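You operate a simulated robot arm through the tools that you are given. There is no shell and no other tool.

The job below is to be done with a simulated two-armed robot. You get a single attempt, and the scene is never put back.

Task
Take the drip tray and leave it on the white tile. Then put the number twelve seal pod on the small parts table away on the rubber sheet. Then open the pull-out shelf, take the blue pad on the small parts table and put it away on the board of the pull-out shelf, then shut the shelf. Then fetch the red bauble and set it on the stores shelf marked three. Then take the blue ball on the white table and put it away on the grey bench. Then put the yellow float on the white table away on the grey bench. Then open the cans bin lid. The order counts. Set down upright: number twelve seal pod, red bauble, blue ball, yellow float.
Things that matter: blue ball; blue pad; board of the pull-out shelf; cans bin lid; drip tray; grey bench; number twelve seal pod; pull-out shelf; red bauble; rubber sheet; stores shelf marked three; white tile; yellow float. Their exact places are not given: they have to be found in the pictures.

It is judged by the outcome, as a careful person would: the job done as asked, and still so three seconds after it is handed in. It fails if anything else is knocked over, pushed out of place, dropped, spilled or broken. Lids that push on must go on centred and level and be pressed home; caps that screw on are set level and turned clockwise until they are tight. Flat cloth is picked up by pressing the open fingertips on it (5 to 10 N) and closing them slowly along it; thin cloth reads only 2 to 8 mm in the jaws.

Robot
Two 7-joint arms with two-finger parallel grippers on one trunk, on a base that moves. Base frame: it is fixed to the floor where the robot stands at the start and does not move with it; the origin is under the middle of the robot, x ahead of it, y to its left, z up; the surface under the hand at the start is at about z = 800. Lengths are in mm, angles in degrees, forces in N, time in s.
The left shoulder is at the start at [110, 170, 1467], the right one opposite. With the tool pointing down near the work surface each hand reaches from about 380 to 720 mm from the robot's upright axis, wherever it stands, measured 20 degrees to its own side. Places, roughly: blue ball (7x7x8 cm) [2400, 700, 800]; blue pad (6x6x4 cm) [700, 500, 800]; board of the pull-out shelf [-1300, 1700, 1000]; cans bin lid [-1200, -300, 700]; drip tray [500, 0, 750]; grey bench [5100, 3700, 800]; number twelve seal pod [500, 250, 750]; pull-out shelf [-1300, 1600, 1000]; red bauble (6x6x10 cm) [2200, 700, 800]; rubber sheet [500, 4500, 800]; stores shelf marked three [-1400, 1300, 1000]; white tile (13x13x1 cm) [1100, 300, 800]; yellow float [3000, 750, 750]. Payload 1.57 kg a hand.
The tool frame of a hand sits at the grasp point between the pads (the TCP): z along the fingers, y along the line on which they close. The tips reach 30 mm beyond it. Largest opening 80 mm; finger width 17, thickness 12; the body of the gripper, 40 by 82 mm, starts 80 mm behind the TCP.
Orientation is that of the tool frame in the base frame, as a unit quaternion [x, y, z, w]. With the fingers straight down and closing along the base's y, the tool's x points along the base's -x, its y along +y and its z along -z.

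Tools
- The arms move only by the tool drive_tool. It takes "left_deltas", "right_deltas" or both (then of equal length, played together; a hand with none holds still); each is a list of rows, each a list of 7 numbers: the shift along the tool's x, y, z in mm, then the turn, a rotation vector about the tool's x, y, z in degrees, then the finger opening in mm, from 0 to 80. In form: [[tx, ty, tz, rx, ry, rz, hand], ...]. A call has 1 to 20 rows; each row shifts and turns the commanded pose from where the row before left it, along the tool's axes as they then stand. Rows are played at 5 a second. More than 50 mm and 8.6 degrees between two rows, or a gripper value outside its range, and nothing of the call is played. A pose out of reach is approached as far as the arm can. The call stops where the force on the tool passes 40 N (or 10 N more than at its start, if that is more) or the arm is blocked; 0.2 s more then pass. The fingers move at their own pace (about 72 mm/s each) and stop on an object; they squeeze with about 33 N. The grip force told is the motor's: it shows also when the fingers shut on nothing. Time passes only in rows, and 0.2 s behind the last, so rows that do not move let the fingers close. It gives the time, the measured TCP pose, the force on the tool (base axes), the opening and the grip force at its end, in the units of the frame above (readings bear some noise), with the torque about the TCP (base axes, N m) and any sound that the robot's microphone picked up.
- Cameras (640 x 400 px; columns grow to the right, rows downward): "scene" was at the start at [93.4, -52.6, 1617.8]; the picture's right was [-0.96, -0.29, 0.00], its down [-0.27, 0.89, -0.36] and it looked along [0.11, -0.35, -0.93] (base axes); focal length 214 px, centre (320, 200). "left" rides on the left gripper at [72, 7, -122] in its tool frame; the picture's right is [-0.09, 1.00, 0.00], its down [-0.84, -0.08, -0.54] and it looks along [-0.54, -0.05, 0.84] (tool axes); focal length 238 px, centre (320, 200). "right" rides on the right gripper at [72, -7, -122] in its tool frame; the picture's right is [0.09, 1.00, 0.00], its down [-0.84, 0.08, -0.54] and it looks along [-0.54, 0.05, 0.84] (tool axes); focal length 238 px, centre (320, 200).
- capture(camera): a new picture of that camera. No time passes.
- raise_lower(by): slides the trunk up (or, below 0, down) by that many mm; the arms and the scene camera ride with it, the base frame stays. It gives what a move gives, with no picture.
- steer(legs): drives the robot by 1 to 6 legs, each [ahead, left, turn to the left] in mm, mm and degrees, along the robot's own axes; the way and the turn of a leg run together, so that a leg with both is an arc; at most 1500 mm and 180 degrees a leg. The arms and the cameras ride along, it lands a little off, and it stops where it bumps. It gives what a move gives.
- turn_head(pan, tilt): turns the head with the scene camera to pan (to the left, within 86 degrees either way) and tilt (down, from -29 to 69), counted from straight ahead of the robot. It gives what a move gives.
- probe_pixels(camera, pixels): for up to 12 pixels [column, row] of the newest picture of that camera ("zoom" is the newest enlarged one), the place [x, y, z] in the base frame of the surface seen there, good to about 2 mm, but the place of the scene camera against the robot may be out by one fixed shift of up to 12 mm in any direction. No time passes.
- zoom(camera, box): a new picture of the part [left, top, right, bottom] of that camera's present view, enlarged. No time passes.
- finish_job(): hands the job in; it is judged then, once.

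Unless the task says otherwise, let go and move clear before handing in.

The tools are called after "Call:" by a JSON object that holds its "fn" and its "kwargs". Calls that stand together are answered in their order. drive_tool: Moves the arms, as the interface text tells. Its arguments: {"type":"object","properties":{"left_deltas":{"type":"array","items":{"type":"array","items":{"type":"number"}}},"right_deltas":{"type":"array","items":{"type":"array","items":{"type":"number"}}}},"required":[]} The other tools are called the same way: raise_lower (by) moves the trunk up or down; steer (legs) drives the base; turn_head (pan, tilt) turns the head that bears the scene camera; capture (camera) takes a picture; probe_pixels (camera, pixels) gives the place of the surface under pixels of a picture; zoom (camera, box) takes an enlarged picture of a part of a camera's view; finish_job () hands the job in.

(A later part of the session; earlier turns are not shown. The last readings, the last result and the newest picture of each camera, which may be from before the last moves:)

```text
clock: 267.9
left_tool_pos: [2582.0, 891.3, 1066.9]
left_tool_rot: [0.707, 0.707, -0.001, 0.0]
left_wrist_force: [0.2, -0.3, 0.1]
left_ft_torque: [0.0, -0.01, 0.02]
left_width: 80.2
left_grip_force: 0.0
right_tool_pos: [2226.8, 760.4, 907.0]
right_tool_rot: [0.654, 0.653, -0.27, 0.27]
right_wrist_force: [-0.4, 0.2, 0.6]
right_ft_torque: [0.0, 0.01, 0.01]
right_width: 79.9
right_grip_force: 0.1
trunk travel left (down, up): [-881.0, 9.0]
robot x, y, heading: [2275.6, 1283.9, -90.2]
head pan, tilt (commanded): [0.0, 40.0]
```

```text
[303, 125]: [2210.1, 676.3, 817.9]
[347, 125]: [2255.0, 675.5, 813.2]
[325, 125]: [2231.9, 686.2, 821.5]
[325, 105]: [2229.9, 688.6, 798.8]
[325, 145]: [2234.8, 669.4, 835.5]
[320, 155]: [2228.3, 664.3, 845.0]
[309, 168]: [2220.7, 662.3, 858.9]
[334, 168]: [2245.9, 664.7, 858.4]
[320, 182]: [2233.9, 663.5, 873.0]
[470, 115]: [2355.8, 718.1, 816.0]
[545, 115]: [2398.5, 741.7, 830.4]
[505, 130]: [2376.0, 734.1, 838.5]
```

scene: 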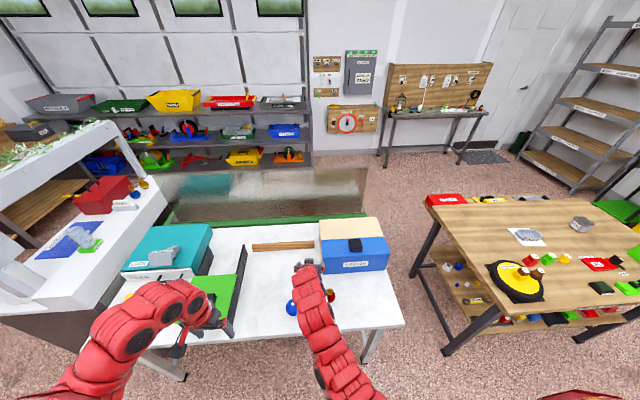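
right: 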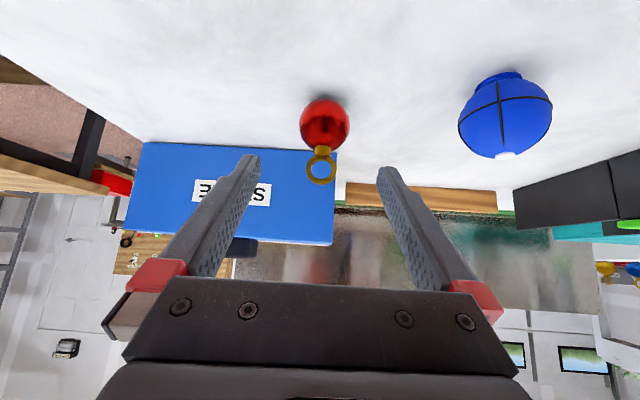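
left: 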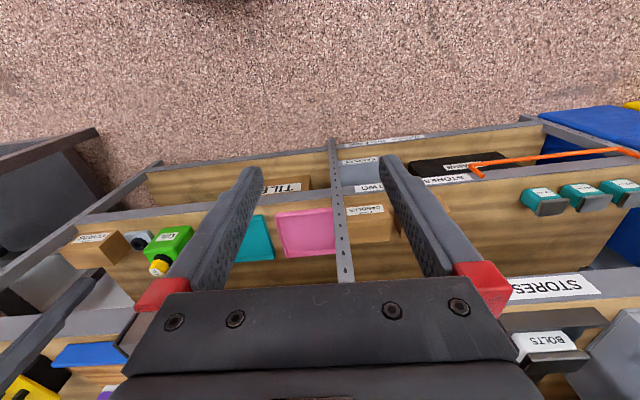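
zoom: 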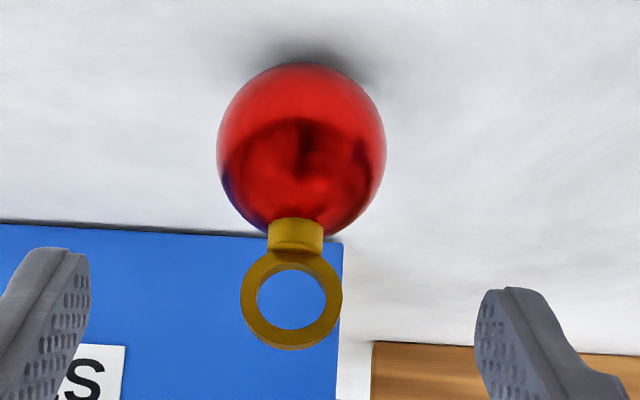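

Sphere centre is about (2232, 660, 808), radius ~29. I'll advance along the finger direction so the pads sit just above its equator.

Call:
{"fn": "drive_tool", "kwargs": {"right_deltas": [[-5, 5.5, 30, 0, 0, 0, 80], [0, 0, 35, 0, 0, 0, 80], [0, 0, 30, 0, 0, 0, 80], [0, 0, 20, 0, 0, 0, 80], [0, 0, 0, 0, 0, 0, 80]]}}

Call:
{"fn": "capture", "kwargs": {"camera": "right"}}

```text
clock: 269.1
left_tool_pos: [2582.3, 892.2, 1067.8]
left_tool_rot: [0.707, 0.707, -0.002, 0.0]
left_wrist_force: [-0.4, -0.1, -0.1]
left_ft_torque: [-0.02, 0.01, 0.0]
left_width: 80.1
left_grip_force: 0.0
right_tool_pos: [2231.1, 675.8, 829.8]
right_tool_rot: [0.654, 0.653, -0.27, 0.27]
right_wrist_force: [-0.3, 0.1, -0.6]
right_ft_torque: [-0.01, -0.01, -0.01]
right_width: 79.8
right_grip_force: 0.1
trunk travel left (down, up): [-881.0, 9.0]
robot x, y, heading: [2273.3, 1284.0, -90.1]
head pan, tilt (commanded): [0.0, 40.0]
```

```text
taken
```

right: 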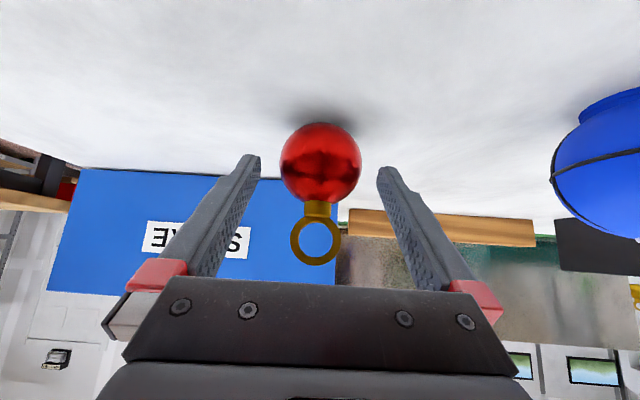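

On line. I'll go the last 22 mm and close gently.

Call:
{"fn": "drive_tool", "kwargs": {"right_deltas": [[0, 1.5, 12, 0, 0, 0, 80], [0, 0, 10, 0, 0, 0, 80], [0, 0, 0, 0, 0, 0, 80]]}}

Call:
{"fn": "capture", "kwargs": {"camera": "right"}}

```text
clock: 269.9
left_tool_pos: [2582.7, 892.6, 1067.8]
left_tool_rot: [0.707, 0.707, -0.002, 0.0]
left_wrist_force: [-0.5, 0.9, -0.2]
left_ft_torque: [0.0, 0.0, 0.01]
left_width: 80.1
left_grip_force: 0.1
right_tool_pos: [2232.9, 658.6, 814.0]
right_tool_rot: [0.655, 0.652, -0.27, 0.269]
right_wrist_force: [-0.4, -0.2, 0.2]
right_ft_torque: [-0.02, 0.0, 0.03]
right_width: 79.9
right_grip_force: 0.1
trunk travel left (down, up): [-881.0, 9.0]
robot x, y, heading: [2278.3, 1287.6, -90.4]
head pan, tilt (commanded): [0.0, 40.0]
```

```text
taken
```

right: 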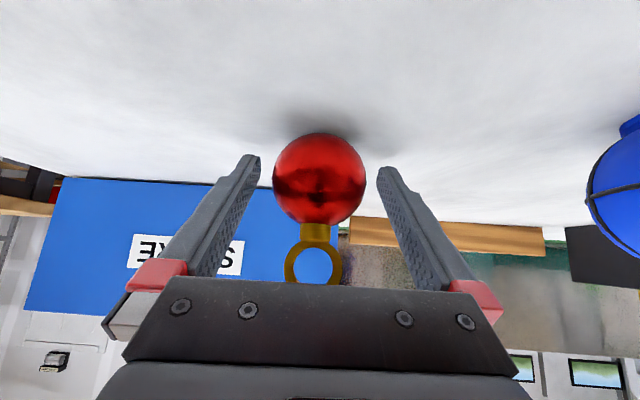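

Call:
{"fn": "drive_tool", "kwargs": {"right_deltas": [[0, 0, 0, 0, 0, 0, 70], [0, 0, 0, 0, 0, 0, 62], [0, 0, 0, 0, 0, 0, 55], [0, 0, 0, 0, 0, 0, 45], [0, 0, 0, 0, 0, 0, 20], [0, 0, 0, 0, 0, 0, 0], [0, 0, 0, 0, 0, 0, 0]]}}

Call:
{"fn": "capture", "kwargs": {"camera": "right"}}

```text
clock: 271.5
left_tool_pos: [2582.7, 891.7, 1067.4]
left_tool_rot: [0.707, 0.707, -0.003, 0.0]
left_wrist_force: [-0.4, -0.1, 0.6]
left_ft_torque: [0.01, 0.01, 0.01]
left_width: 80.1
left_grip_force: 0.1
right_tool_pos: [2233.1, 659.4, 813.1]
right_tool_rot: [0.654, 0.653, -0.271, 0.27]
right_wrist_force: [-0.2, -0.8, 0.4]
right_ft_torque: [-0.01, 0.01, 0.0]
right_width: 53.2
right_grip_force: 14.1
trunk travel left (down, up): [-881.0, 9.0]
robot x, y, heading: [2272.1, 1285.5, -90.1]
head pan, tilt (commanded): [0.0, 40.0]
```

```text
taken
```

right: 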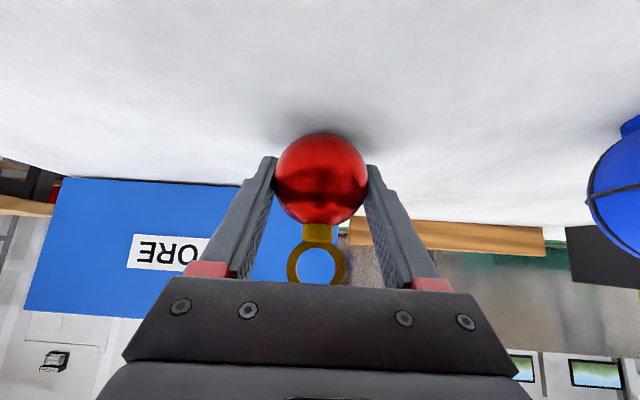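

Width 53.2 mm with 14 N so far; I'll wait a moment and re-read, then lift slowly.

Call:
{"fn": "drive_tool", "kwargs": {"right_deltas": [[0, 0, 0, 0, 0, 0, 0], [0, 0, 0, 0, 0, 0, 0]]}}

Call:
{"fn": "drive_tool", "kwargs": {"right_deltas": [[1.4, 0, -1.4, 0, 0, 0, 0], [-2.1, 0, -2.1, 0, 0, 0, 0], [-3.5, 0, -3.5, 0, 0, 0, 0]]}}

Call:
{"fn": "capture", "kwargs": {"camera": "right"}}

```text
clock: 272.1
left_tool_pos: [2580.6, 892.6, 1068.2]
left_tool_rot: [0.707, 0.707, -0.003, 0.0]
left_wrist_force: [0.4, 0.0, -0.4]
left_ft_torque: [-0.02, 0.01, 0.02]
left_width: 80.0
left_grip_force: 0.1
right_tool_pos: [2232.2, 658.7, 813.5]
right_tool_rot: [0.654, 0.653, -0.27, 0.27]
right_wrist_force: [0.1, -0.3, -0.5]
right_ft_torque: [-0.02, -0.01, 0.02]
right_width: 53.5
right_grip_force: 14.3
trunk travel left (down, up): [-881.0, 9.0]
robot x, y, heading: [2274.0, 1290.2, -90.3]
head pan, tilt (commanded): [0.0, 40.0]
```

```text
clock: 272.9
left_tool_pos: [2581.5, 892.2, 1067.0]
left_tool_rot: [0.707, 0.708, -0.003, 0.0]
left_wrist_force: [0.3, 0.2, -0.2]
left_ft_torque: [-0.01, -0.01, 0.0]
left_width: 79.8
left_grip_force: 0.0
right_tool_pos: [2232.6, 662.6, 821.9]
right_tool_rot: [0.655, 0.653, -0.271, 0.269]
right_wrist_force: [-0.8, 0.4, -0.8]
right_ft_torque: [0.03, -0.01, -0.03]
right_width: 53.5
right_grip_force: 13.7
trunk travel left (down, up): [-881.0, 9.0]
robot x, y, heading: [2277.8, 1290.0, -90.0]
head pan, tilt (commanded): [0.0, 40.0]
```

```text
taken
```

right: 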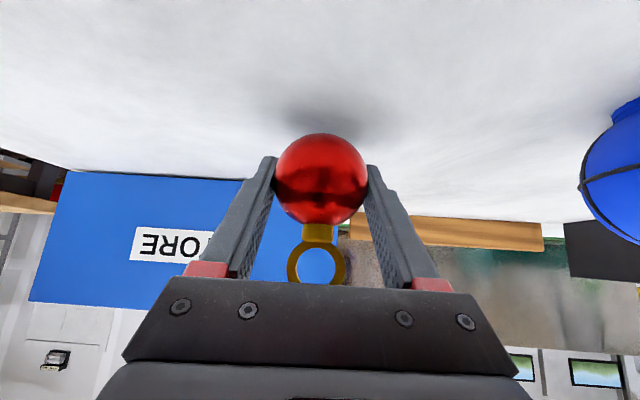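

The bauble lifts with the hand. I'll raise it slowly to carrying height.

Call:
{"fn": "drive_tool", "kwargs": {"right_deltas": [[-5, 0, -5, 0, 0, 0, 0], [-8, 0, -8, 0, 0, 0, 0], [-10, 0, -10, 0, 0, 0, 0], [-10, 0, -10, 0, 0, 0, 0], [-10, 0, -10, 0, 0, 0, 0], [-10, 0, -10, 0, 0, 0, 0], [-10, 0, -10, 0, 0, 0, 0], [-10, 0, -10, 0, 0, 0, 0], [-10, 0, -10, 0, 0, 0, 0], [-10, 0, -10, 0, 0, 0, 0], [-10, 0, -10, 0, 0, 0, 0], [-10, 0, -10, 0, 0, 0, 0], [-10, 0, -10, 0, 0, 0, 0], [-5, 0, -5, 0, 0, 0, 0]]}}

Call:
{"fn": "capture", "kwargs": {"camera": "right"}}

```text
clock: 275.9
left_tool_pos: [2581.8, 892.5, 1068.2]
left_tool_rot: [0.707, 0.707, -0.003, 0.0]
left_wrist_force: [0.4, -0.4, 0.2]
left_ft_torque: [-0.04, 0.04, -0.01]
left_width: 80.0
left_grip_force: 0.1
right_tool_pos: [2234.2, 662.4, 1001.9]
right_tool_rot: [0.655, 0.653, -0.27, 0.268]
right_wrist_force: [-0.7, 0.8, -0.4]
right_ft_torque: [0.0, 0.01, 0.0]
right_width: 53.6
right_grip_force: 13.8
trunk travel left (down, up): [-881.0, 9.0]
robot x, y, heading: [2276.0, 1287.7, -90.2]
head pan, tilt (commanded): [0.0, 40.0]
```

```text
taken
```

right: 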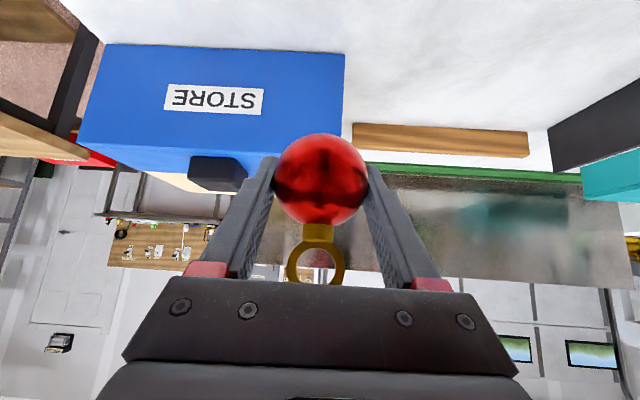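

The bauble is held upright. I'll back off, turn west, and drive along the aisle to the stores shelves.

Call:
{"fn": "steer", "kwargs": {"legs": [[-80, 0, 0], [0, 0, -90], [1250, 0, 0], [1250, 0, 0]]}}

Call:
{"fn": "capture", "kwargs": {"camera": "right"}}

Call:
{"fn": "turn_head", "kwargs": {"pan": 20, "tilt": 30}}

Call:
{"fn": "capture", "kwargs": {"camera": "scene"}}

```text
clock: 292.7
left_tool_pos: [-635.1, 1067.9, 1069.3]
left_tool_rot: [1.0, 0.001, -0.001, -0.001]
left_wrist_force: [-0.6, -0.4, 0.6]
left_ft_torque: [0.01, -0.04, -0.01]
left_width: 80.0
left_grip_force: 0.1
right_tool_pos: [-866.4, 1415.0, 1000.8]
right_tool_rot: [0.924, 0.0, -0.382, 0.0]
right_wrist_force: [-0.1, 0.0, -1.4]
right_ft_torque: [0.0, 0.02, -0.01]
right_width: 53.4
right_grip_force: 13.7
trunk travel left (down, up): [-881.0, 9.0]
robot x, y, heading: [-243.1, 1376.2, -180.0]
head pan, tilt (commanded): [0.0, 40.0]
```

```text
taken
```

right: 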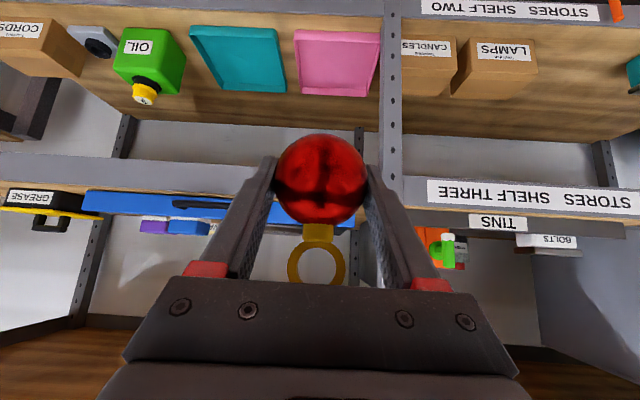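

```text
clock: 293.5
left_tool_pos: [-637.0, 1069.3, 1067.1]
left_tool_rot: [1.0, 0.001, -0.002, -0.002]
left_wrist_force: [-0.3, 0.1, -1.3]
left_ft_torque: [-0.02, 0.01, -0.02]
left_width: 79.8
left_grip_force: 0.1
right_tool_pos: [-867.6, 1415.7, 1001.3]
right_tool_rot: [0.924, 0.0, -0.382, -0.001]
right_wrist_force: [0.6, 0.3, -0.5]
right_ft_torque: [-0.05, 0.02, -0.02]
right_width: 53.4
right_grip_force: 13.8
trunk travel left (down, up): [-881.0, 9.0]
robot x, y, heading: [-241.9, 1372.9, -180.0]
head pan, tilt (commanded): [20.0, 30.0]
```

```text
taken
```

scene: 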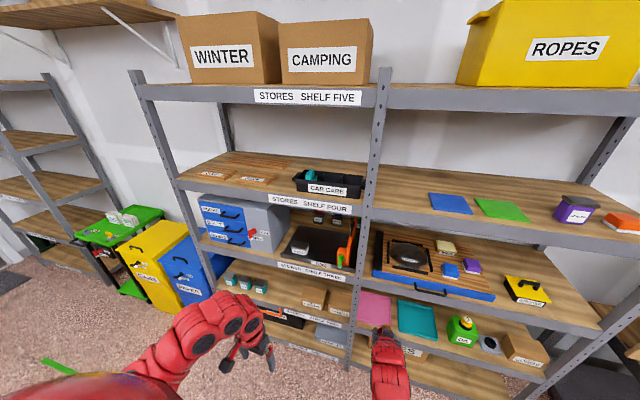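

The bauble is still upright. I'll move sideways to face the gap above the SHELF THREE label.

Call:
{"fn": "steer", "kwargs": {"legs": [[0, 625, 0]]}}

Call:
{"fn": "turn_head", "kwargs": {"pan": 0, "tilt": 30}}

Call:
{"fn": "capture", "kwargs": {"camera": "scene"}}

Call:
{"fn": "zoom", "kwargs": {"camera": "scene", "box": [180, 180, 420, 330]}}

Call:
{"fn": "capture", "kwargs": {"camera": "right"}}

```text
clock: 297.0
left_tool_pos: [-642.7, 457.8, 1067.7]
left_tool_rot: [1.0, -0.005, -0.002, -0.002]
left_wrist_force: [-0.6, 0.5, -0.1]
left_ft_torque: [0.01, 0.05, -0.01]
left_width: 79.7
left_grip_force: 0.1
right_tool_pos: [-869.0, 807.6, 1001.7]
right_tool_rot: [0.924, -0.006, -0.381, -0.003]
right_wrist_force: [0.1, -0.4, -1.3]
right_ft_torque: [-0.01, 0.01, -0.01]
right_width: 53.3
right_grip_force: 14.1
trunk travel left (down, up): [-881.0, 9.0]
robot x, y, heading: [-245.3, 756.5, 179.4]
head pan, tilt (commanded): [20.0, 30.0]
```

```text
clock: 297.8
left_tool_pos: [-643.6, 456.8, 1067.5]
left_tool_rot: [1.0, -0.006, -0.001, -0.002]
left_wrist_force: [-0.8, -0.5, 0.4]
left_ft_torque: [0.06, -0.03, -0.03]
left_width: 79.9
left_grip_force: 0.0
right_tool_pos: [-869.3, 806.6, 1001.7]
right_tool_rot: [0.924, -0.006, -0.381, -0.003]
right_wrist_force: [0.1, -0.5, -0.3]
right_ft_torque: [0.0, -0.02, 0.0]
right_width: 53.4
right_grip_force: 14.2
trunk travel left (down, up): [-881.0, 9.0]
robot x, y, heading: [-245.0, 758.3, 179.1]
head pan, tilt (commanded): [0.0, 30.0]
```

```text
taken
```

scene: 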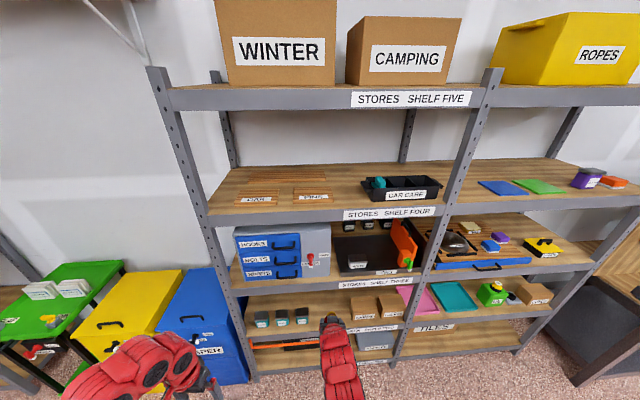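

```text
2.67 times, centred on (300, 255) of scene
```

zoom: 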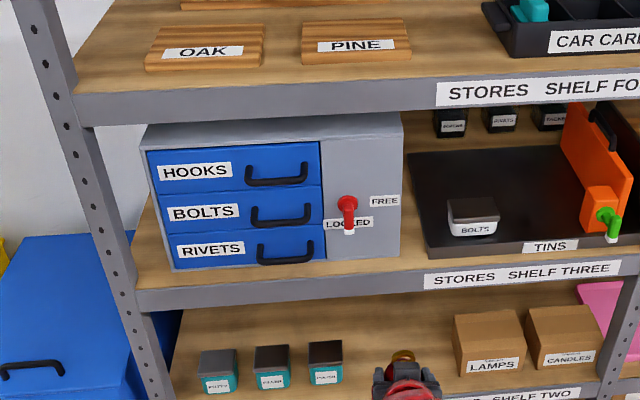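

```text
taken
```

right: 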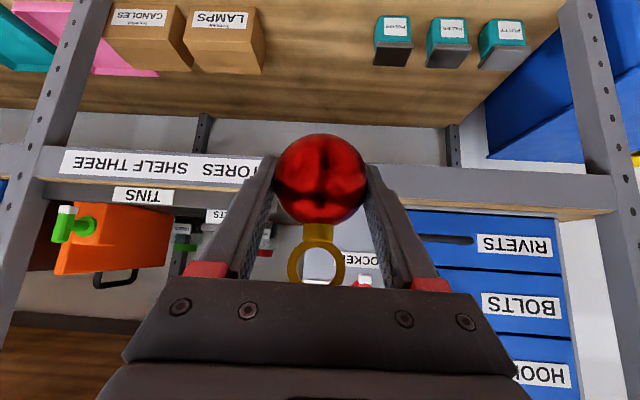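

From straight ahead the gap between drawers and TINS tray is only ~30 mm, too small. The free wood right of the GREASE box in the right bay is better, so I'll move there.

Call:
{"fn": "steer", "kwargs": {"legs": [[0, -1300, 0.9]]}}

Call:
{"fn": "capture", "kwargs": {"camera": "scene"}}

Call:
{"fn": "zoom", "kwargs": {"camera": "scene", "box": [220, 170, 480, 330]}}

Call:
{"fn": "capture", "kwargs": {"camera": "right"}}

```text
clock: 304.4
left_tool_pos: [-629.0, 1755.5, 1067.8]
left_tool_rot: [1.0, -0.003, -0.001, -0.002]
left_wrist_force: [-0.5, 0.5, -0.1]
left_ft_torque: [0.02, 0.01, -0.01]
left_width: 80.0
left_grip_force: 0.2
right_tool_pos: [-856.8, 2104.5, 1002.0]
right_tool_rot: [0.924, -0.005, -0.382, -0.004]
right_wrist_force: [-0.3, 0.5, 0.0]
right_ft_torque: [0.01, -0.02, -0.01]
right_width: 53.2
right_grip_force: 13.8
trunk travel left (down, up): [-881.0, 9.0]
robot x, y, heading: [-233.5, 2057.1, 179.5]
head pan, tilt (commanded): [0.0, 30.0]
```

```text
taken
```

scene: 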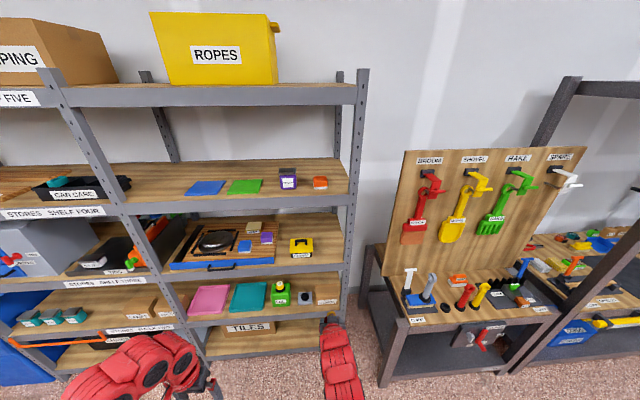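

```text
2.46 times, centred on (350, 250) of scene
```

zoom: 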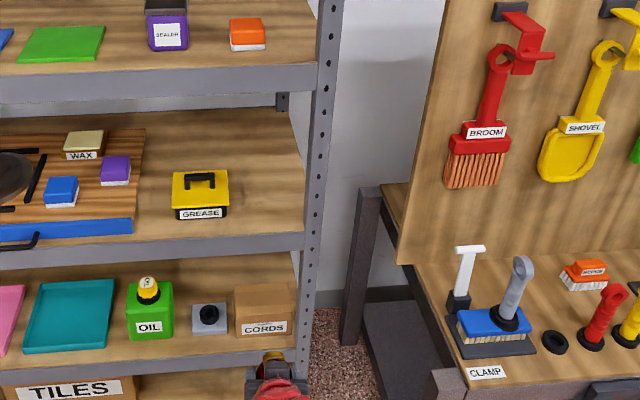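

```text
taken
```

right: 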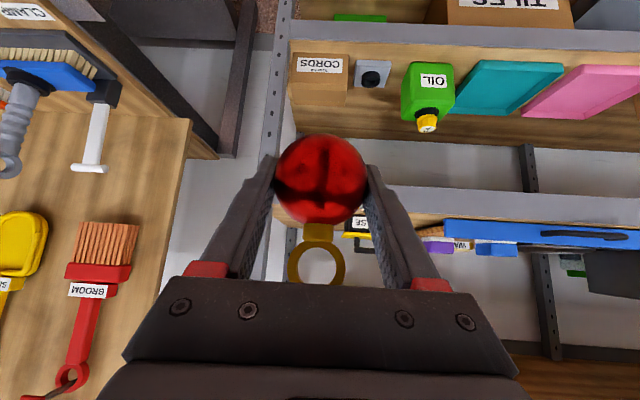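

There's clear wood right of the GREASE box. I'll probe the exact bounds: box edge, shelf front edge, post and the shelf above.

Call:
{"fn": "zoom", "kwargs": {"camera": "scene", "box": [220, 170, 480, 330]}}

Call:
{"fn": "probe_pixels", "kwargs": {"camera": "zoom", "pixels": [[228, 210], [228, 180], [265, 200], [265, 228], [292, 200], [295, 228], [265, 150], [312, 235], [265, 90], [265, 70], [200, 215], [270, 240]]}}

```text
2.46 times, centred on (350, 250) of scene
```

zoom: 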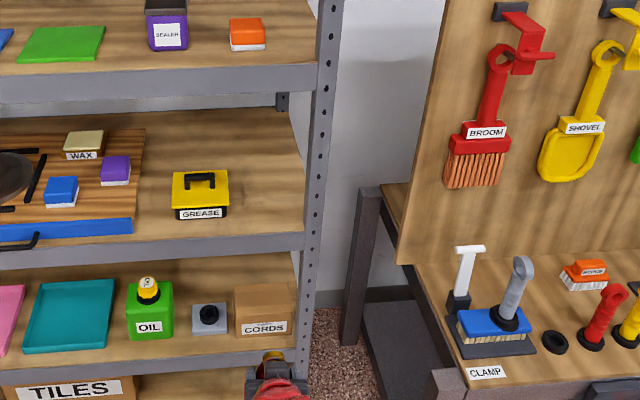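

```text
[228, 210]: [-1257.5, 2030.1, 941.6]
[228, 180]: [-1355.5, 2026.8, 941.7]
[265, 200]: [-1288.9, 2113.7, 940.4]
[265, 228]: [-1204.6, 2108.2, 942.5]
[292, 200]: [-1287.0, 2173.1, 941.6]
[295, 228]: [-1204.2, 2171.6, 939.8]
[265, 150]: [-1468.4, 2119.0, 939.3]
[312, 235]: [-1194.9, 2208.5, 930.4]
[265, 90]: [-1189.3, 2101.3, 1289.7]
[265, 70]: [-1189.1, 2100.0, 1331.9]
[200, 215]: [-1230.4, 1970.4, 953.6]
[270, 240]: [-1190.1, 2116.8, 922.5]
```

The free spot spans y≈2030–2185 behind a front edge at x≈−1190, and the shelf above is ~335 mm higher. I'll drive forward 340 mm with the bauble at z≈1002.

Call:
{"fn": "steer", "kwargs": {"legs": [[200, 0, 0]]}}

Call:
{"fn": "capture", "kwargs": {"camera": "right"}}

Call:
{"fn": "steer", "kwargs": {"legs": [[140, 0, 0]]}}

Call:
{"fn": "capture", "kwargs": {"camera": "right"}}

Call:
{"fn": "capture", "kwargs": {"camera": "scene"}}

```text
clock: 305.9
left_tool_pos: [-826.6, 1758.2, 1067.5]
left_tool_rot: [1.0, -0.005, -0.001, -0.002]
left_wrist_force: [-0.2, -0.4, -0.4]
left_ft_torque: [0.0, 0.01, 0.02]
left_width: 80.0
left_grip_force: 0.2
right_tool_pos: [-1055.0, 2107.0, 1001.6]
right_tool_rot: [0.924, -0.004, -0.382, -0.003]
right_wrist_force: [0.2, 0.2, 0.3]
right_ft_torque: [0.01, -0.01, 0.01]
right_width: 53.1
right_grip_force: 14.3
trunk travel left (down, up): [-881.0, 9.0]
robot x, y, heading: [-428.8, 2064.0, 179.7]
head pan, tilt (commanded): [0.0, 30.0]
```

```text
taken
```

right: 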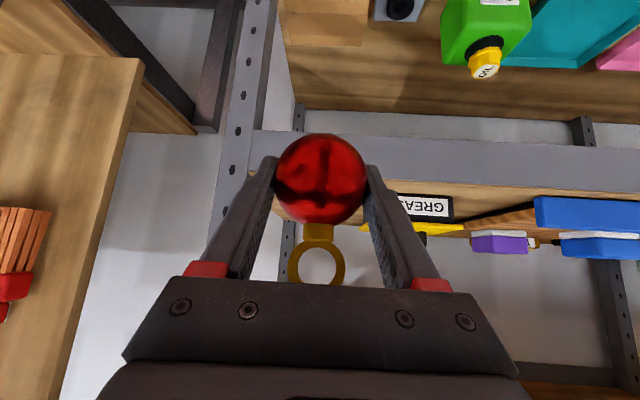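

```text
clock: 307.3
left_tool_pos: [-968.8, 1759.8, 1068.5]
left_tool_rot: [1.0, -0.005, -0.003, -0.002]
left_wrist_force: [0.0, 0.8, -0.2]
left_ft_torque: [-0.03, -0.02, -0.01]
left_width: 79.8
left_grip_force: 0.0
right_tool_pos: [-1197.1, 2108.7, 1001.8]
right_tool_rot: [0.924, -0.005, -0.382, -0.003]
right_wrist_force: [-0.1, 0.5, -0.3]
right_ft_torque: [0.02, 0.0, 0.02]
right_width: 53.3
right_grip_force: 14.4
trunk travel left (down, up): [-881.0, 9.0]
robot x, y, heading: [-573.4, 2065.5, 179.5]
head pan, tilt (commanded): [0.0, 30.0]
```

```text
taken
```

right: 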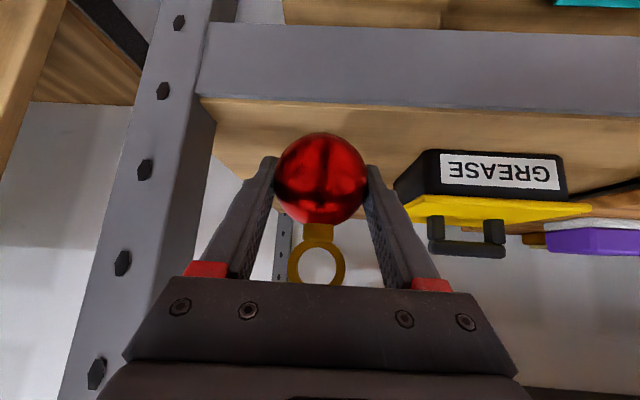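

```text
taken
```

scene: 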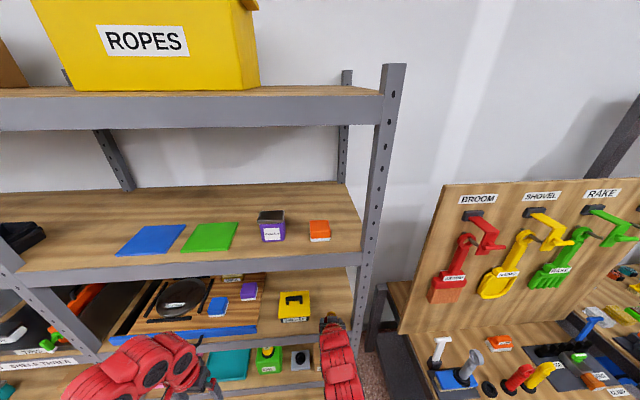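

The bauble is at the shelf's front edge, between the post and the GREASE box. I'll probe the shelf surface and clearances with the wrist camera.

Call:
{"fn": "probe_pixels", "kwargs": {"camera": "right", "pixels": [[245, 115], [240, 140], [380, 120], [390, 150], [300, 108], [210, 100], [395, 185], [440, 160], [205, 120], [300, 95], [420, 140]]}}

```text
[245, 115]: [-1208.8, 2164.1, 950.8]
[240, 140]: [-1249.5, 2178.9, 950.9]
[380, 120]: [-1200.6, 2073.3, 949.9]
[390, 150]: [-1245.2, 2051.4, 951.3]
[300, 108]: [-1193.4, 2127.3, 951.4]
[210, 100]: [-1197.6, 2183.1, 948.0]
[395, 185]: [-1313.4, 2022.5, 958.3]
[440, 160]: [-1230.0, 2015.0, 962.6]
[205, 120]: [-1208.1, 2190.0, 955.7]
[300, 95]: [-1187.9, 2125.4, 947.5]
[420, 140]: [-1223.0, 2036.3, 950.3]
```

Shelf surface is z≈950.5 and the spot is centred at y≈2107. I'll move in 48 mm, then lower.

Call:
{"fn": "drive_tool", "kwargs": {"right_deltas": [[-8.5, 0, 8.5, 0, 0, 0, 0], [-8.5, 0, 8.5, 0, 0, 0, 0], [-8.5, 0, 8.5, 0, 0, 0, 0], [-8.5, 0, 8.5, 0, 0, 0, 0], [0, 0, 0, 0, 0, 0, 0], [4, 0, 4, 0, 0, 0, 0], [4, 0, 4, 0, 0, 0, 0], [0, 0, 0, 0, 0, 0, 0]]}}

Call:
{"fn": "capture", "kwargs": {"camera": "right"}}

```text
clock: 309.1
left_tool_pos: [-970.8, 1759.1, 1067.4]
left_tool_rot: [1.0, -0.005, -0.002, -0.002]
left_wrist_force: [-0.4, -0.5, -1.0]
left_ft_torque: [0.01, 0.0, -0.02]
left_width: 80.1
left_grip_force: 0.0
right_tool_pos: [-1246.9, 2110.0, 990.6]
right_tool_rot: [0.924, -0.005, -0.381, -0.002]
right_wrist_force: [-1.1, 0.4, 0.0]
right_ft_torque: [0.0, -0.01, 0.02]
right_width: 53.0
right_grip_force: 13.9
trunk travel left (down, up): [-881.0, 9.0]
robot x, y, heading: [-573.3, 2063.5, 179.4]
head pan, tilt (commanded): [0.0, 30.0]
```

```text
taken
```

right: 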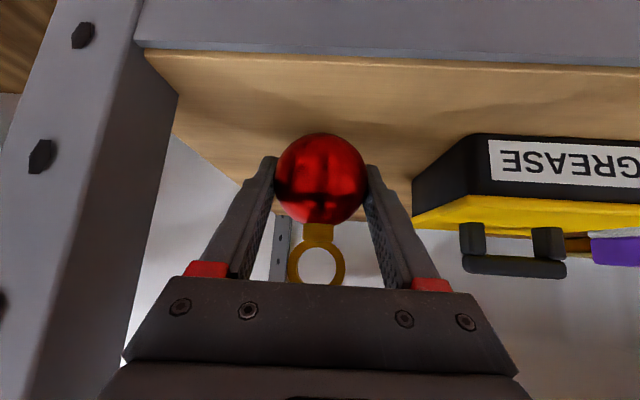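

Call:
{"fn": "drive_tool", "kwargs": {"right_deltas": [[2, 0, 2, 0, 0, 0, 0], [1, 0, 1, 0, 0, 0, 0], [0, 0, 0, 0, 0, 0, 0]]}}

Call:
{"fn": "drive_tool", "kwargs": {"right_deltas": [[0.8, 0, 0.8, 0, 0, 0, 0], [0.8, 0, 0.8, 0, 0, 0, 0], [0, 0, 0, 0, 0, 0, 0]]}}

```text
clock: 309.9
left_tool_pos: [-970.7, 1758.6, 1068.5]
left_tool_rot: [1.0, -0.004, -0.001, -0.002]
left_wrist_force: [0.6, -0.1, 0.7]
left_ft_torque: [0.03, -0.03, 0.0]
left_width: 79.8
left_grip_force: 0.0
right_tool_pos: [-1246.8, 2108.8, 985.1]
right_tool_rot: [0.924, -0.005, -0.382, -0.002]
right_wrist_force: [0.2, 0.2, -0.8]
right_ft_torque: [0.02, 0.01, 0.03]
right_width: 53.2
right_grip_force: 13.4
trunk travel left (down, up): [-881.0, 9.0]
robot x, y, heading: [-572.1, 2068.5, 179.3]
head pan, tilt (commanded): [0.0, 30.0]
```

```text
clock: 310.7
left_tool_pos: [-971.4, 1759.0, 1067.6]
left_tool_rot: [1.0, -0.005, -0.001, -0.001]
left_wrist_force: [-0.4, -0.6, 0.8]
left_ft_torque: [-0.02, 0.01, 0.01]
left_width: 80.1
left_grip_force: 0.0
right_tool_pos: [-1246.0, 2111.5, 983.6]
right_tool_rot: [0.924, -0.005, -0.382, -0.003]
right_wrist_force: [-0.4, 0.0, 1.5]
right_ft_torque: [-0.04, 0.01, -0.01]
right_width: 53.0
right_grip_force: 14.1
trunk travel left (down, up): [-881.0, 9.0]
robot x, y, heading: [-570.6, 2064.8, 179.3]
head pan, tilt (commanded): [0.0, 30.0]
```

Call:
{"fn": "drive_tool", "kwargs": {"right_deltas": [[0.7, 0, 0.7, 0, 0, 0, 0], [0, 0, 0, 0, 0, 0, 0]]}}

Call:
{"fn": "capture", "kwargs": {"camera": "right"}}

```text
clock: 311.3
left_tool_pos: [-969.3, 1759.8, 1069.3]
left_tool_rot: [1.0, -0.005, -0.002, -0.003]
left_wrist_force: [0.5, -0.5, -0.1]
left_ft_torque: [-0.02, 0.04, 0.0]
left_width: 80.0
left_grip_force: 0.0
right_tool_pos: [-1245.6, 2110.9, 984.5]
right_tool_rot: [0.924, -0.005, -0.382, -0.003]
right_wrist_force: [-0.7, -0.5, 7.0]
right_ft_torque: [-0.02, 0.09, -0.04]
right_width: 53.2
right_grip_force: 13.2
trunk travel left (down, up): [-881.0, 9.0]
robot x, y, heading: [-572.7, 2062.0, 179.5]
head pan, tilt (commanded): [0.0, 30.0]
```

```text
taken
```

right: 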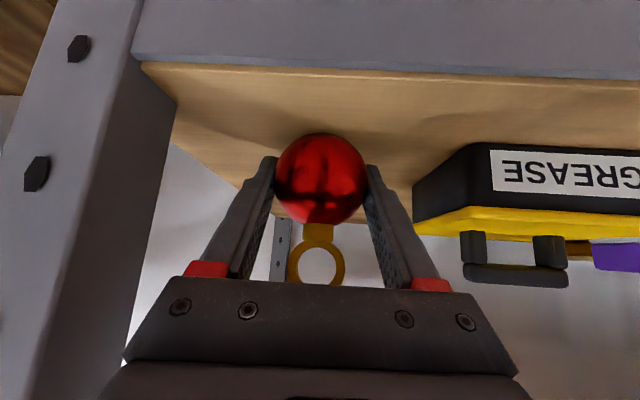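

The bauble is touching the shelf (7 N) and upright. I'll open slowly and watch that it stays standing.

Call:
{"fn": "drive_tool", "kwargs": {"right_deltas": [[0, 0, 0, 0, 0, 0, 53.5], [0, 0, 0, 0, 0, 0, 54.5], [0, 0, 0, 0, 0, 0, 56], [0, 0, 0, 0, 0, 0, 58], [0, 0, 0, 0, 0, 0, 60], [0, 0, 0, 0, 0, 0, 60]]}}

Call:
{"fn": "capture", "kwargs": {"camera": "right"}}

```text
clock: 312.7
left_tool_pos: [-971.4, 1758.7, 1068.1]
left_tool_rot: [1.0, -0.004, -0.002, -0.002]
left_wrist_force: [0.6, -0.3, 0.9]
left_ft_torque: [-0.02, 0.02, -0.02]
left_width: 80.1
left_grip_force: 0.1
right_tool_pos: [-1246.9, 2110.2, 981.8]
right_tool_rot: [0.925, -0.005, -0.381, -0.003]
right_wrist_force: [0.6, -1.0, -0.4]
right_ft_torque: [-0.04, -0.04, -0.04]
right_width: 60.2
right_grip_force: 0.1
trunk travel left (down, up): [-881.0, 9.0]
robot x, y, heading: [-572.5, 2063.4, 179.3]
head pan, tilt (commanded): [0.0, 30.0]
```

```text
taken
```

right: 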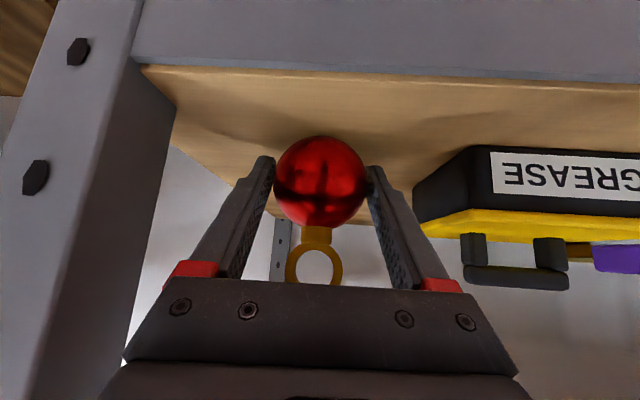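

It stands on its own. I'll open wider and withdraw back along the fingers.

Call:
{"fn": "drive_tool", "kwargs": {"right_deltas": [[0, 0, 0, 0, 0, 0, 66], [0, 0, 0, 0, 0, 0, 74], [0, 0, -10, 0, 0, 0, 74], [0, 0, -15, 0, 0, 0, 74], [0, 0, -20, 0, 0, 0, 74], [0, 0, -20, 0, 0, 0, 74], [0, 0, -20, 0, 0, 0, 74], [0, 0, 0, 0, 0, 0, 74]]}}

Call:
{"fn": "capture", "kwargs": {"camera": "right"}}

```text
clock: 314.5
left_tool_pos: [-971.0, 1760.1, 1068.2]
left_tool_rot: [1.0, -0.004, -0.002, -0.001]
left_wrist_force: [0.6, -1.0, 0.1]
left_ft_torque: [0.01, -0.03, 0.0]
left_width: 80.1
left_grip_force: 0.2
right_tool_pos: [-1186.2, 2107.4, 1041.8]
right_tool_rot: [0.924, -0.004, -0.381, -0.002]
right_wrist_force: [-0.2, -0.9, 0.1]
right_ft_torque: [-0.02, 0.03, 0.01]
right_width: 74.1
right_grip_force: 0.1
trunk travel left (down, up): [-881.0, 9.0]
robot x, y, heading: [-573.5, 2064.8, 179.4]
head pan, tilt (commanded): [0.0, 30.0]
```

```text
taken
```

right: 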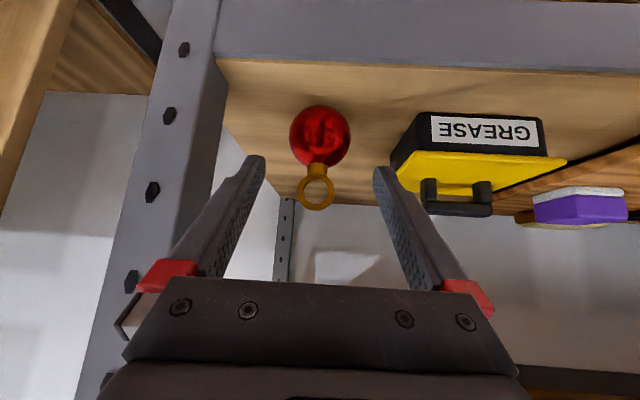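

The red bauble stands upright on shelf three. I'll back away, straighten the right hand to vertical, and head back to the white table for the blue ball.

Call:
{"fn": "steer", "kwargs": {"legs": [[-350, 0, 0]]}}

Call:
{"fn": "drive_tool", "kwargs": {"right_deltas": [[0, 0, 0, 0, 7.5, 0, 80], [0, 0, 0, 0, 7.5, 0, 80], [0, 0, 0, 0, 7.5, 0, 80], [0, 0, 0, 0, 7.5, 0, 80], [0, 0, 0, 0, 7.5, 0, 80], [0, 0, 0, 0, 7.4, 0, 80], [0, 0, 0, 0, 0, 0, 80]]}}

Call:
{"fn": "capture", "kwargs": {"camera": "scene"}}

Call:
{"fn": "zoom", "kwargs": {"camera": "scene", "box": [140, 180, 400, 340]}}

```text
clock: 316.8
left_tool_pos: [-619.4, 1755.8, 1067.8]
left_tool_rot: [1.0, -0.002, -0.001, -0.002]
left_wrist_force: [-0.4, 0.8, -0.8]
left_ft_torque: [0.01, 0.03, 0.01]
left_width: 79.7
left_grip_force: 0.0
right_tool_pos: [-835.6, 2103.9, 1042.5]
right_tool_rot: [0.924, -0.003, -0.382, -0.002]
right_wrist_force: [-0.3, -0.5, 0.7]
right_ft_torque: [0.0, -0.04, 0.01]
right_width: 74.2
right_grip_force: 0.1
trunk travel left (down, up): [-881.0, 9.0]
robot x, y, heading: [-221.6, 2061.4, 179.6]
head pan, tilt (commanded): [0.0, 30.0]
```

```text
clock: 318.4
left_tool_pos: [-617.3, 1755.0, 1067.0]
left_tool_rot: [1.0, -0.003, -0.001, -0.002]
left_wrist_force: [-0.2, 0.7, -0.2]
left_ft_torque: [-0.01, -0.02, -0.01]
left_width: 80.1
left_grip_force: 0.0
right_tool_pos: [-834.9, 2104.1, 1042.3]
right_tool_rot: [1.0, -0.005, 0.0, -0.001]
right_wrist_force: [-0.2, 0.4, 0.3]
right_ft_torque: [0.0, 0.01, -0.01]
right_width: 79.9
right_grip_force: 0.0
trunk travel left (down, up): [-881.0, 9.0]
robot x, y, heading: [-221.2, 2059.1, 179.7]
head pan, tilt (commanded): [0.0, 30.0]
```

```text
taken
```

scene: 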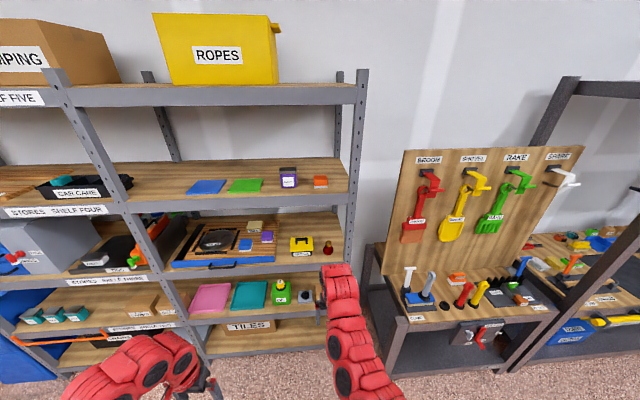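

```text
2.46 times, centred on (270, 260) of scene
```

zoom: 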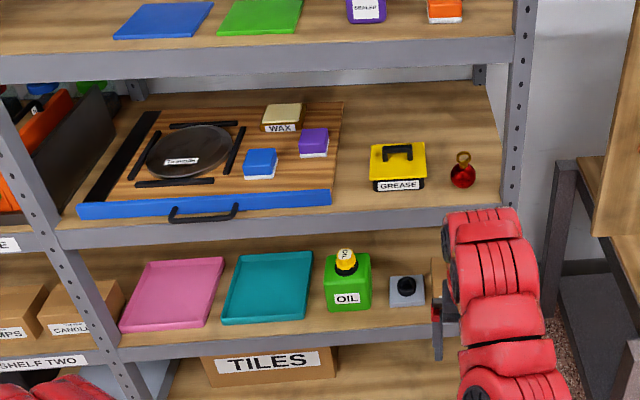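

Everything on the shelves is in place. I'll drive back along the aisle to the white table.

Call:
{"fn": "steer", "kwargs": {"legs": [[0, 710, 0], [-1300, 0, 0], [-1320, 0, 0], [0, 0, 90]]}}

Call:
{"fn": "turn_head", "kwargs": {"pan": 0, "tilt": 45}}

Call:
{"fn": "capture", "kwargs": {"camera": "scene"}}

Call:
{"fn": "capture", "kwargs": {"camera": "right"}}

```text
clock: 338.5
left_tool_pos: [2698.6, 942.9, 1067.7]
left_tool_rot: [0.709, 0.705, -0.003, 0.0]
left_wrist_force: [-0.1, 0.0, 0.6]
left_ft_torque: [0.0, -0.01, -0.01]
left_width: 79.8
left_grip_force: 0.0
right_tool_pos: [2350.5, 725.1, 1041.7]
right_tool_rot: [0.709, 0.705, 0.001, 0.0]
right_wrist_force: [-0.8, 0.5, 0.9]
right_ft_torque: [0.0, -0.03, -0.03]
right_width: 80.0
right_grip_force: 0.0
trunk travel left (down, up): [-881.0, 9.0]
robot x, y, heading: [2395.1, 1340.5, -90.2]
head pan, tilt (commanded): [0.0, 30.0]
```

```text
clock: 339.2
left_tool_pos: [2698.1, 942.9, 1068.0]
left_tool_rot: [0.708, 0.706, -0.003, -0.001]
left_wrist_force: [-0.6, -0.1, -0.6]
left_ft_torque: [0.01, -0.02, 0.02]
left_width: 79.9
left_grip_force: 0.1
right_tool_pos: [2350.6, 726.8, 1042.1]
right_tool_rot: [0.71, 0.705, 0.001, -0.001]
right_wrist_force: [0.5, -0.2, 0.3]
right_ft_torque: [0.02, -0.02, -0.02]
right_width: 80.0
right_grip_force: 0.2
trunk travel left (down, up): [-881.0, 9.0]
robot x, y, heading: [2390.7, 1338.7, -90.4]
head pan, tilt (commanded): [0.0, 45.0]
```

```text
taken
```

scene: 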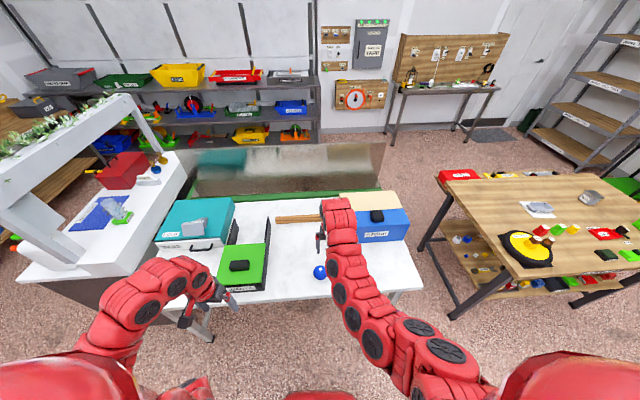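

```text
taken
```

right: 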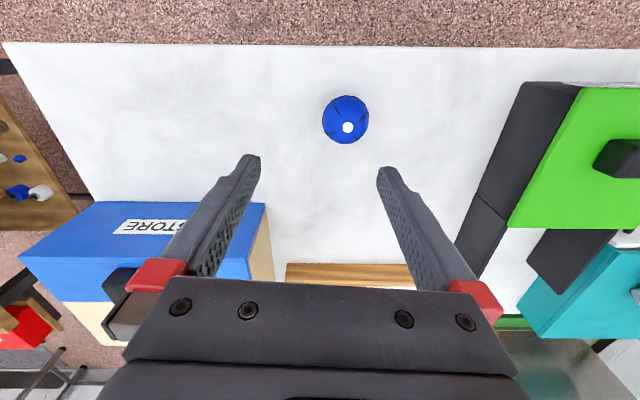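

The blue ball is at (345,120). I'll measure it with the wrist camera.

Call:
{"fn": "zoom", "kwargs": {"camera": "right", "box": [300, 80, 400, 160]}}

Call:
{"fn": "probe_pixels", "kwargs": {"camera": "right", "pixels": [[326, 120], [364, 120], [345, 100], [345, 140], [348, 128], [345, 118], [300, 120], [400, 100]]}}

```text
5.00 times, centred on (350, 120) of right
```

zoom: 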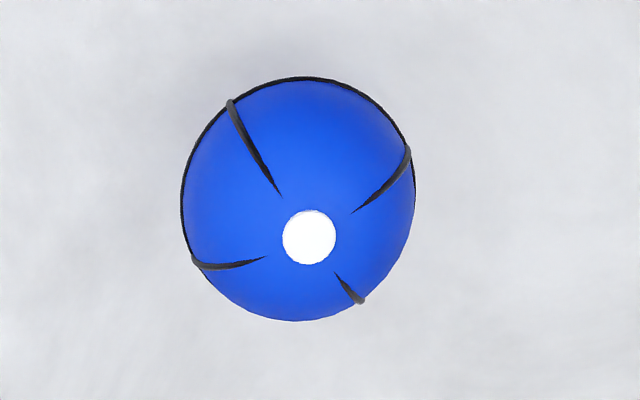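

```text
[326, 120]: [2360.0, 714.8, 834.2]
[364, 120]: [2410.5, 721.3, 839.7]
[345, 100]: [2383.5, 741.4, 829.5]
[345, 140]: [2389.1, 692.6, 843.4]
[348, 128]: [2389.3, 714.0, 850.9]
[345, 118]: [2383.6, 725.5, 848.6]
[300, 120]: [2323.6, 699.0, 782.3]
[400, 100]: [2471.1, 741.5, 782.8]
```

Ball centre is about (2387, 712), equator z≈816, top 852. I'll drive 80 mm closer, lower the trunk 100 mm, and centre the hand over the ball.

Call:
{"fn": "steer", "kwargs": {"legs": [[80, 0, 0]]}}

Call:
{"fn": "raise_lower", "kwargs": {"by": -80}}

Call:
{"fn": "capture", "kwargs": {"camera": "right"}}

```text
clock: 340.3
left_tool_pos: [2698.1, 866.7, 1068.4]
left_tool_rot: [0.708, 0.706, -0.003, 0.0]
left_wrist_force: [-0.4, -0.1, 0.1]
left_ft_torque: [-0.01, 0.01, -0.01]
left_width: 79.9
left_grip_force: 0.0
right_tool_pos: [2352.4, 648.1, 1043.6]
right_tool_rot: [0.709, 0.705, 0.0, 0.0]
right_wrist_force: [0.4, -0.2, 0.0]
right_ft_torque: [0.01, 0.02, 0.02]
right_width: 79.9
right_grip_force: 0.0
trunk travel left (down, up): [-881.0, 9.0]
robot x, y, heading: [2393.2, 1257.2, -90.3]
head pan, tilt (commanded): [0.0, 45.0]
```

```text
clock: 341.5
left_tool_pos: [2698.4, 863.7, 987.4]
left_tool_rot: [0.709, 0.705, -0.003, 0.0]
left_wrist_force: [-0.7, 0.6, 0.2]
left_ft_torque: [0.02, -0.03, 0.03]
left_width: 80.0
left_grip_force: 0.1
right_tool_pos: [2350.3, 645.6, 961.7]
right_tool_rot: [0.71, 0.705, 0.001, 0.0]
right_wrist_force: [0.4, -0.3, 0.0]
right_ft_torque: [0.02, -0.04, -0.01]
right_width: 80.1
right_grip_force: 0.0
trunk travel left (down, up): [-801.0, 89.0]
robot x, y, heading: [2392.1, 1262.2, -90.4]
head pan, tilt (commanded): [0.0, 45.0]
```

```text
taken
```

right: 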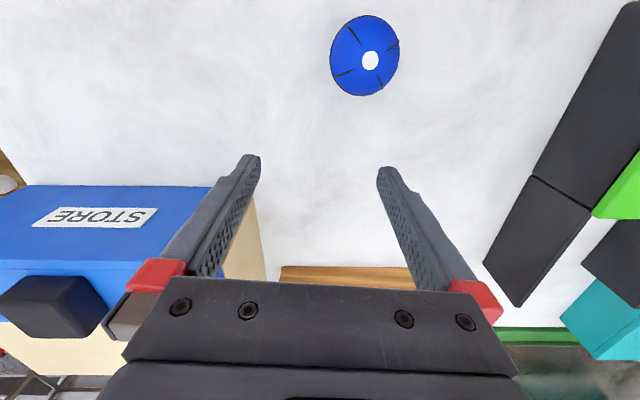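

Call:
{"fn": "drive_tool", "kwargs": {"right_deltas": [[34, 18, 0, 0, 0, 0, 80], [33, 18, 0, 0, 0, 0, 80], [0, 0, 0, 0, 0, 0, 80]]}}

Call:
{"fn": "capture", "kwargs": {"camera": "right"}}

Call:
{"fn": "probe_pixels", "kwargs": {"camera": "right", "pixels": [[320, 120], [290, 120], [350, 120], [320, 95], [320, 145], [327, 135]]}}

```text
clock: 342.3
left_tool_pos: [2697.1, 863.4, 987.2]
left_tool_rot: [0.708, 0.706, -0.002, -0.001]
left_wrist_force: [0.5, 0.6, -0.1]
left_ft_torque: [0.01, -0.05, -0.03]
left_width: 80.0
left_grip_force: 0.1
right_tool_pos: [2389.2, 713.3, 962.4]
right_tool_rot: [0.709, 0.705, 0.001, -0.001]
right_wrist_force: [-0.3, 0.8, 0.1]
right_ft_torque: [0.02, -0.01, -0.01]
right_width: 80.1
right_grip_force: 0.0
trunk travel left (down, up): [-801.0, 89.0]
robot x, y, heading: [2390.0, 1261.1, -90.2]
head pan, tilt (commanded): [0.0, 45.0]
```

```text
taken
```

right: 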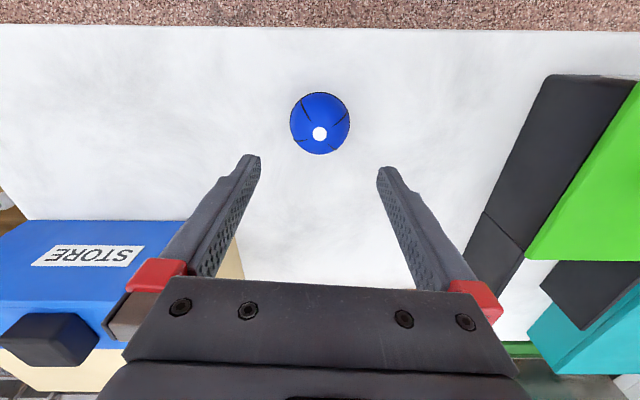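

```text
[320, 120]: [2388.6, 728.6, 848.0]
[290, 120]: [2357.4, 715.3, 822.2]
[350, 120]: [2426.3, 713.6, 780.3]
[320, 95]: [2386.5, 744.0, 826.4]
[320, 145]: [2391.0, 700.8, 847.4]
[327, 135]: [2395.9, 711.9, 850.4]
```

Centred within 1 mm. I'll descend to the ball's equator.

Call:
{"fn": "drive_tool", "kwargs": {"right_deltas": [[0, 0.8, 35, 0, 0, 0, 80], [0, 0, 35, 0, 0, 0, 80], [0, 0, 30, 0, 0, 0, 80], [0, 0, 0, 0, 0, 0, 80]]}}

Call:
{"fn": "capture", "kwargs": {"camera": "right"}}

```text
clock: 343.3
left_tool_pos: [2698.6, 863.9, 987.8]
left_tool_rot: [0.709, 0.706, -0.002, 0.001]
left_wrist_force: [1.2, 0.0, 1.0]
left_ft_torque: [0.0, 0.02, 0.02]
left_width: 80.2
left_grip_force: 0.1
right_tool_pos: [2386.2, 715.3, 863.6]
right_tool_rot: [0.709, 0.705, 0.001, -0.001]
right_wrist_force: [-0.1, 0.1, -0.2]
right_ft_torque: [0.01, 0.0, -0.02]
right_width: 80.1
right_grip_force: 0.1
trunk travel left (down, up): [-801.0, 89.0]
robot x, y, heading: [2388.6, 1261.0, -90.3]
head pan, tilt (commanded): [0.0, 45.0]
```

```text
taken
```

right: 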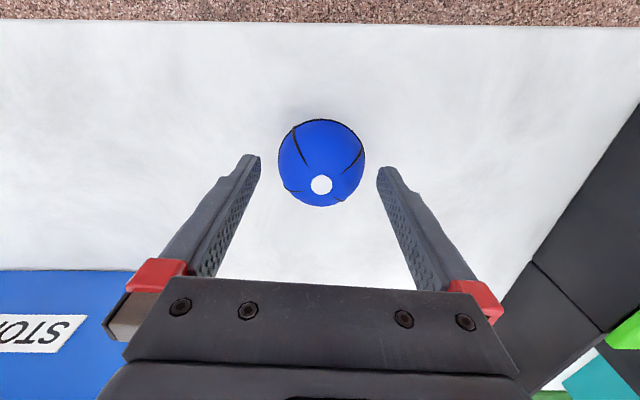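

Call:
{"fn": "drive_tool", "kwargs": {"right_deltas": [[0, 0.5, 20, 0, 0, 0, 80], [0, 0, 15, 0, 0, 0, 80], [0, 0, 7, 0, 0, 0, 80], [0, 0, 0, 0, 0, 0, 80]]}}

Call:
{"fn": "capture", "kwargs": {"camera": "right"}}

```text
clock: 344.3
left_tool_pos: [2698.4, 862.7, 987.1]
left_tool_rot: [0.708, 0.706, -0.003, 0.0]
left_wrist_force: [-0.2, 0.2, 0.3]
left_ft_torque: [0.02, 0.0, 0.03]
left_width: 80.0
left_grip_force: 0.1
right_tool_pos: [2388.4, 714.1, 818.9]
right_tool_rot: [0.71, 0.705, 0.001, 0.0]
right_wrist_force: [1.2, -0.4, -0.8]
right_ft_torque: [-0.04, 0.01, 0.0]
right_width: 80.0
right_grip_force: 0.1
trunk travel left (down, up): [-801.0, 89.0]
robot x, y, heading: [2392.0, 1257.9, -90.3]
head pan, tilt (commanded): [0.0, 45.0]
```

```text
taken
```

right: 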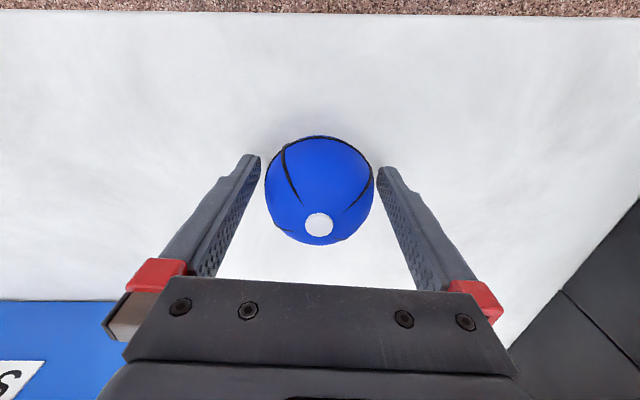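

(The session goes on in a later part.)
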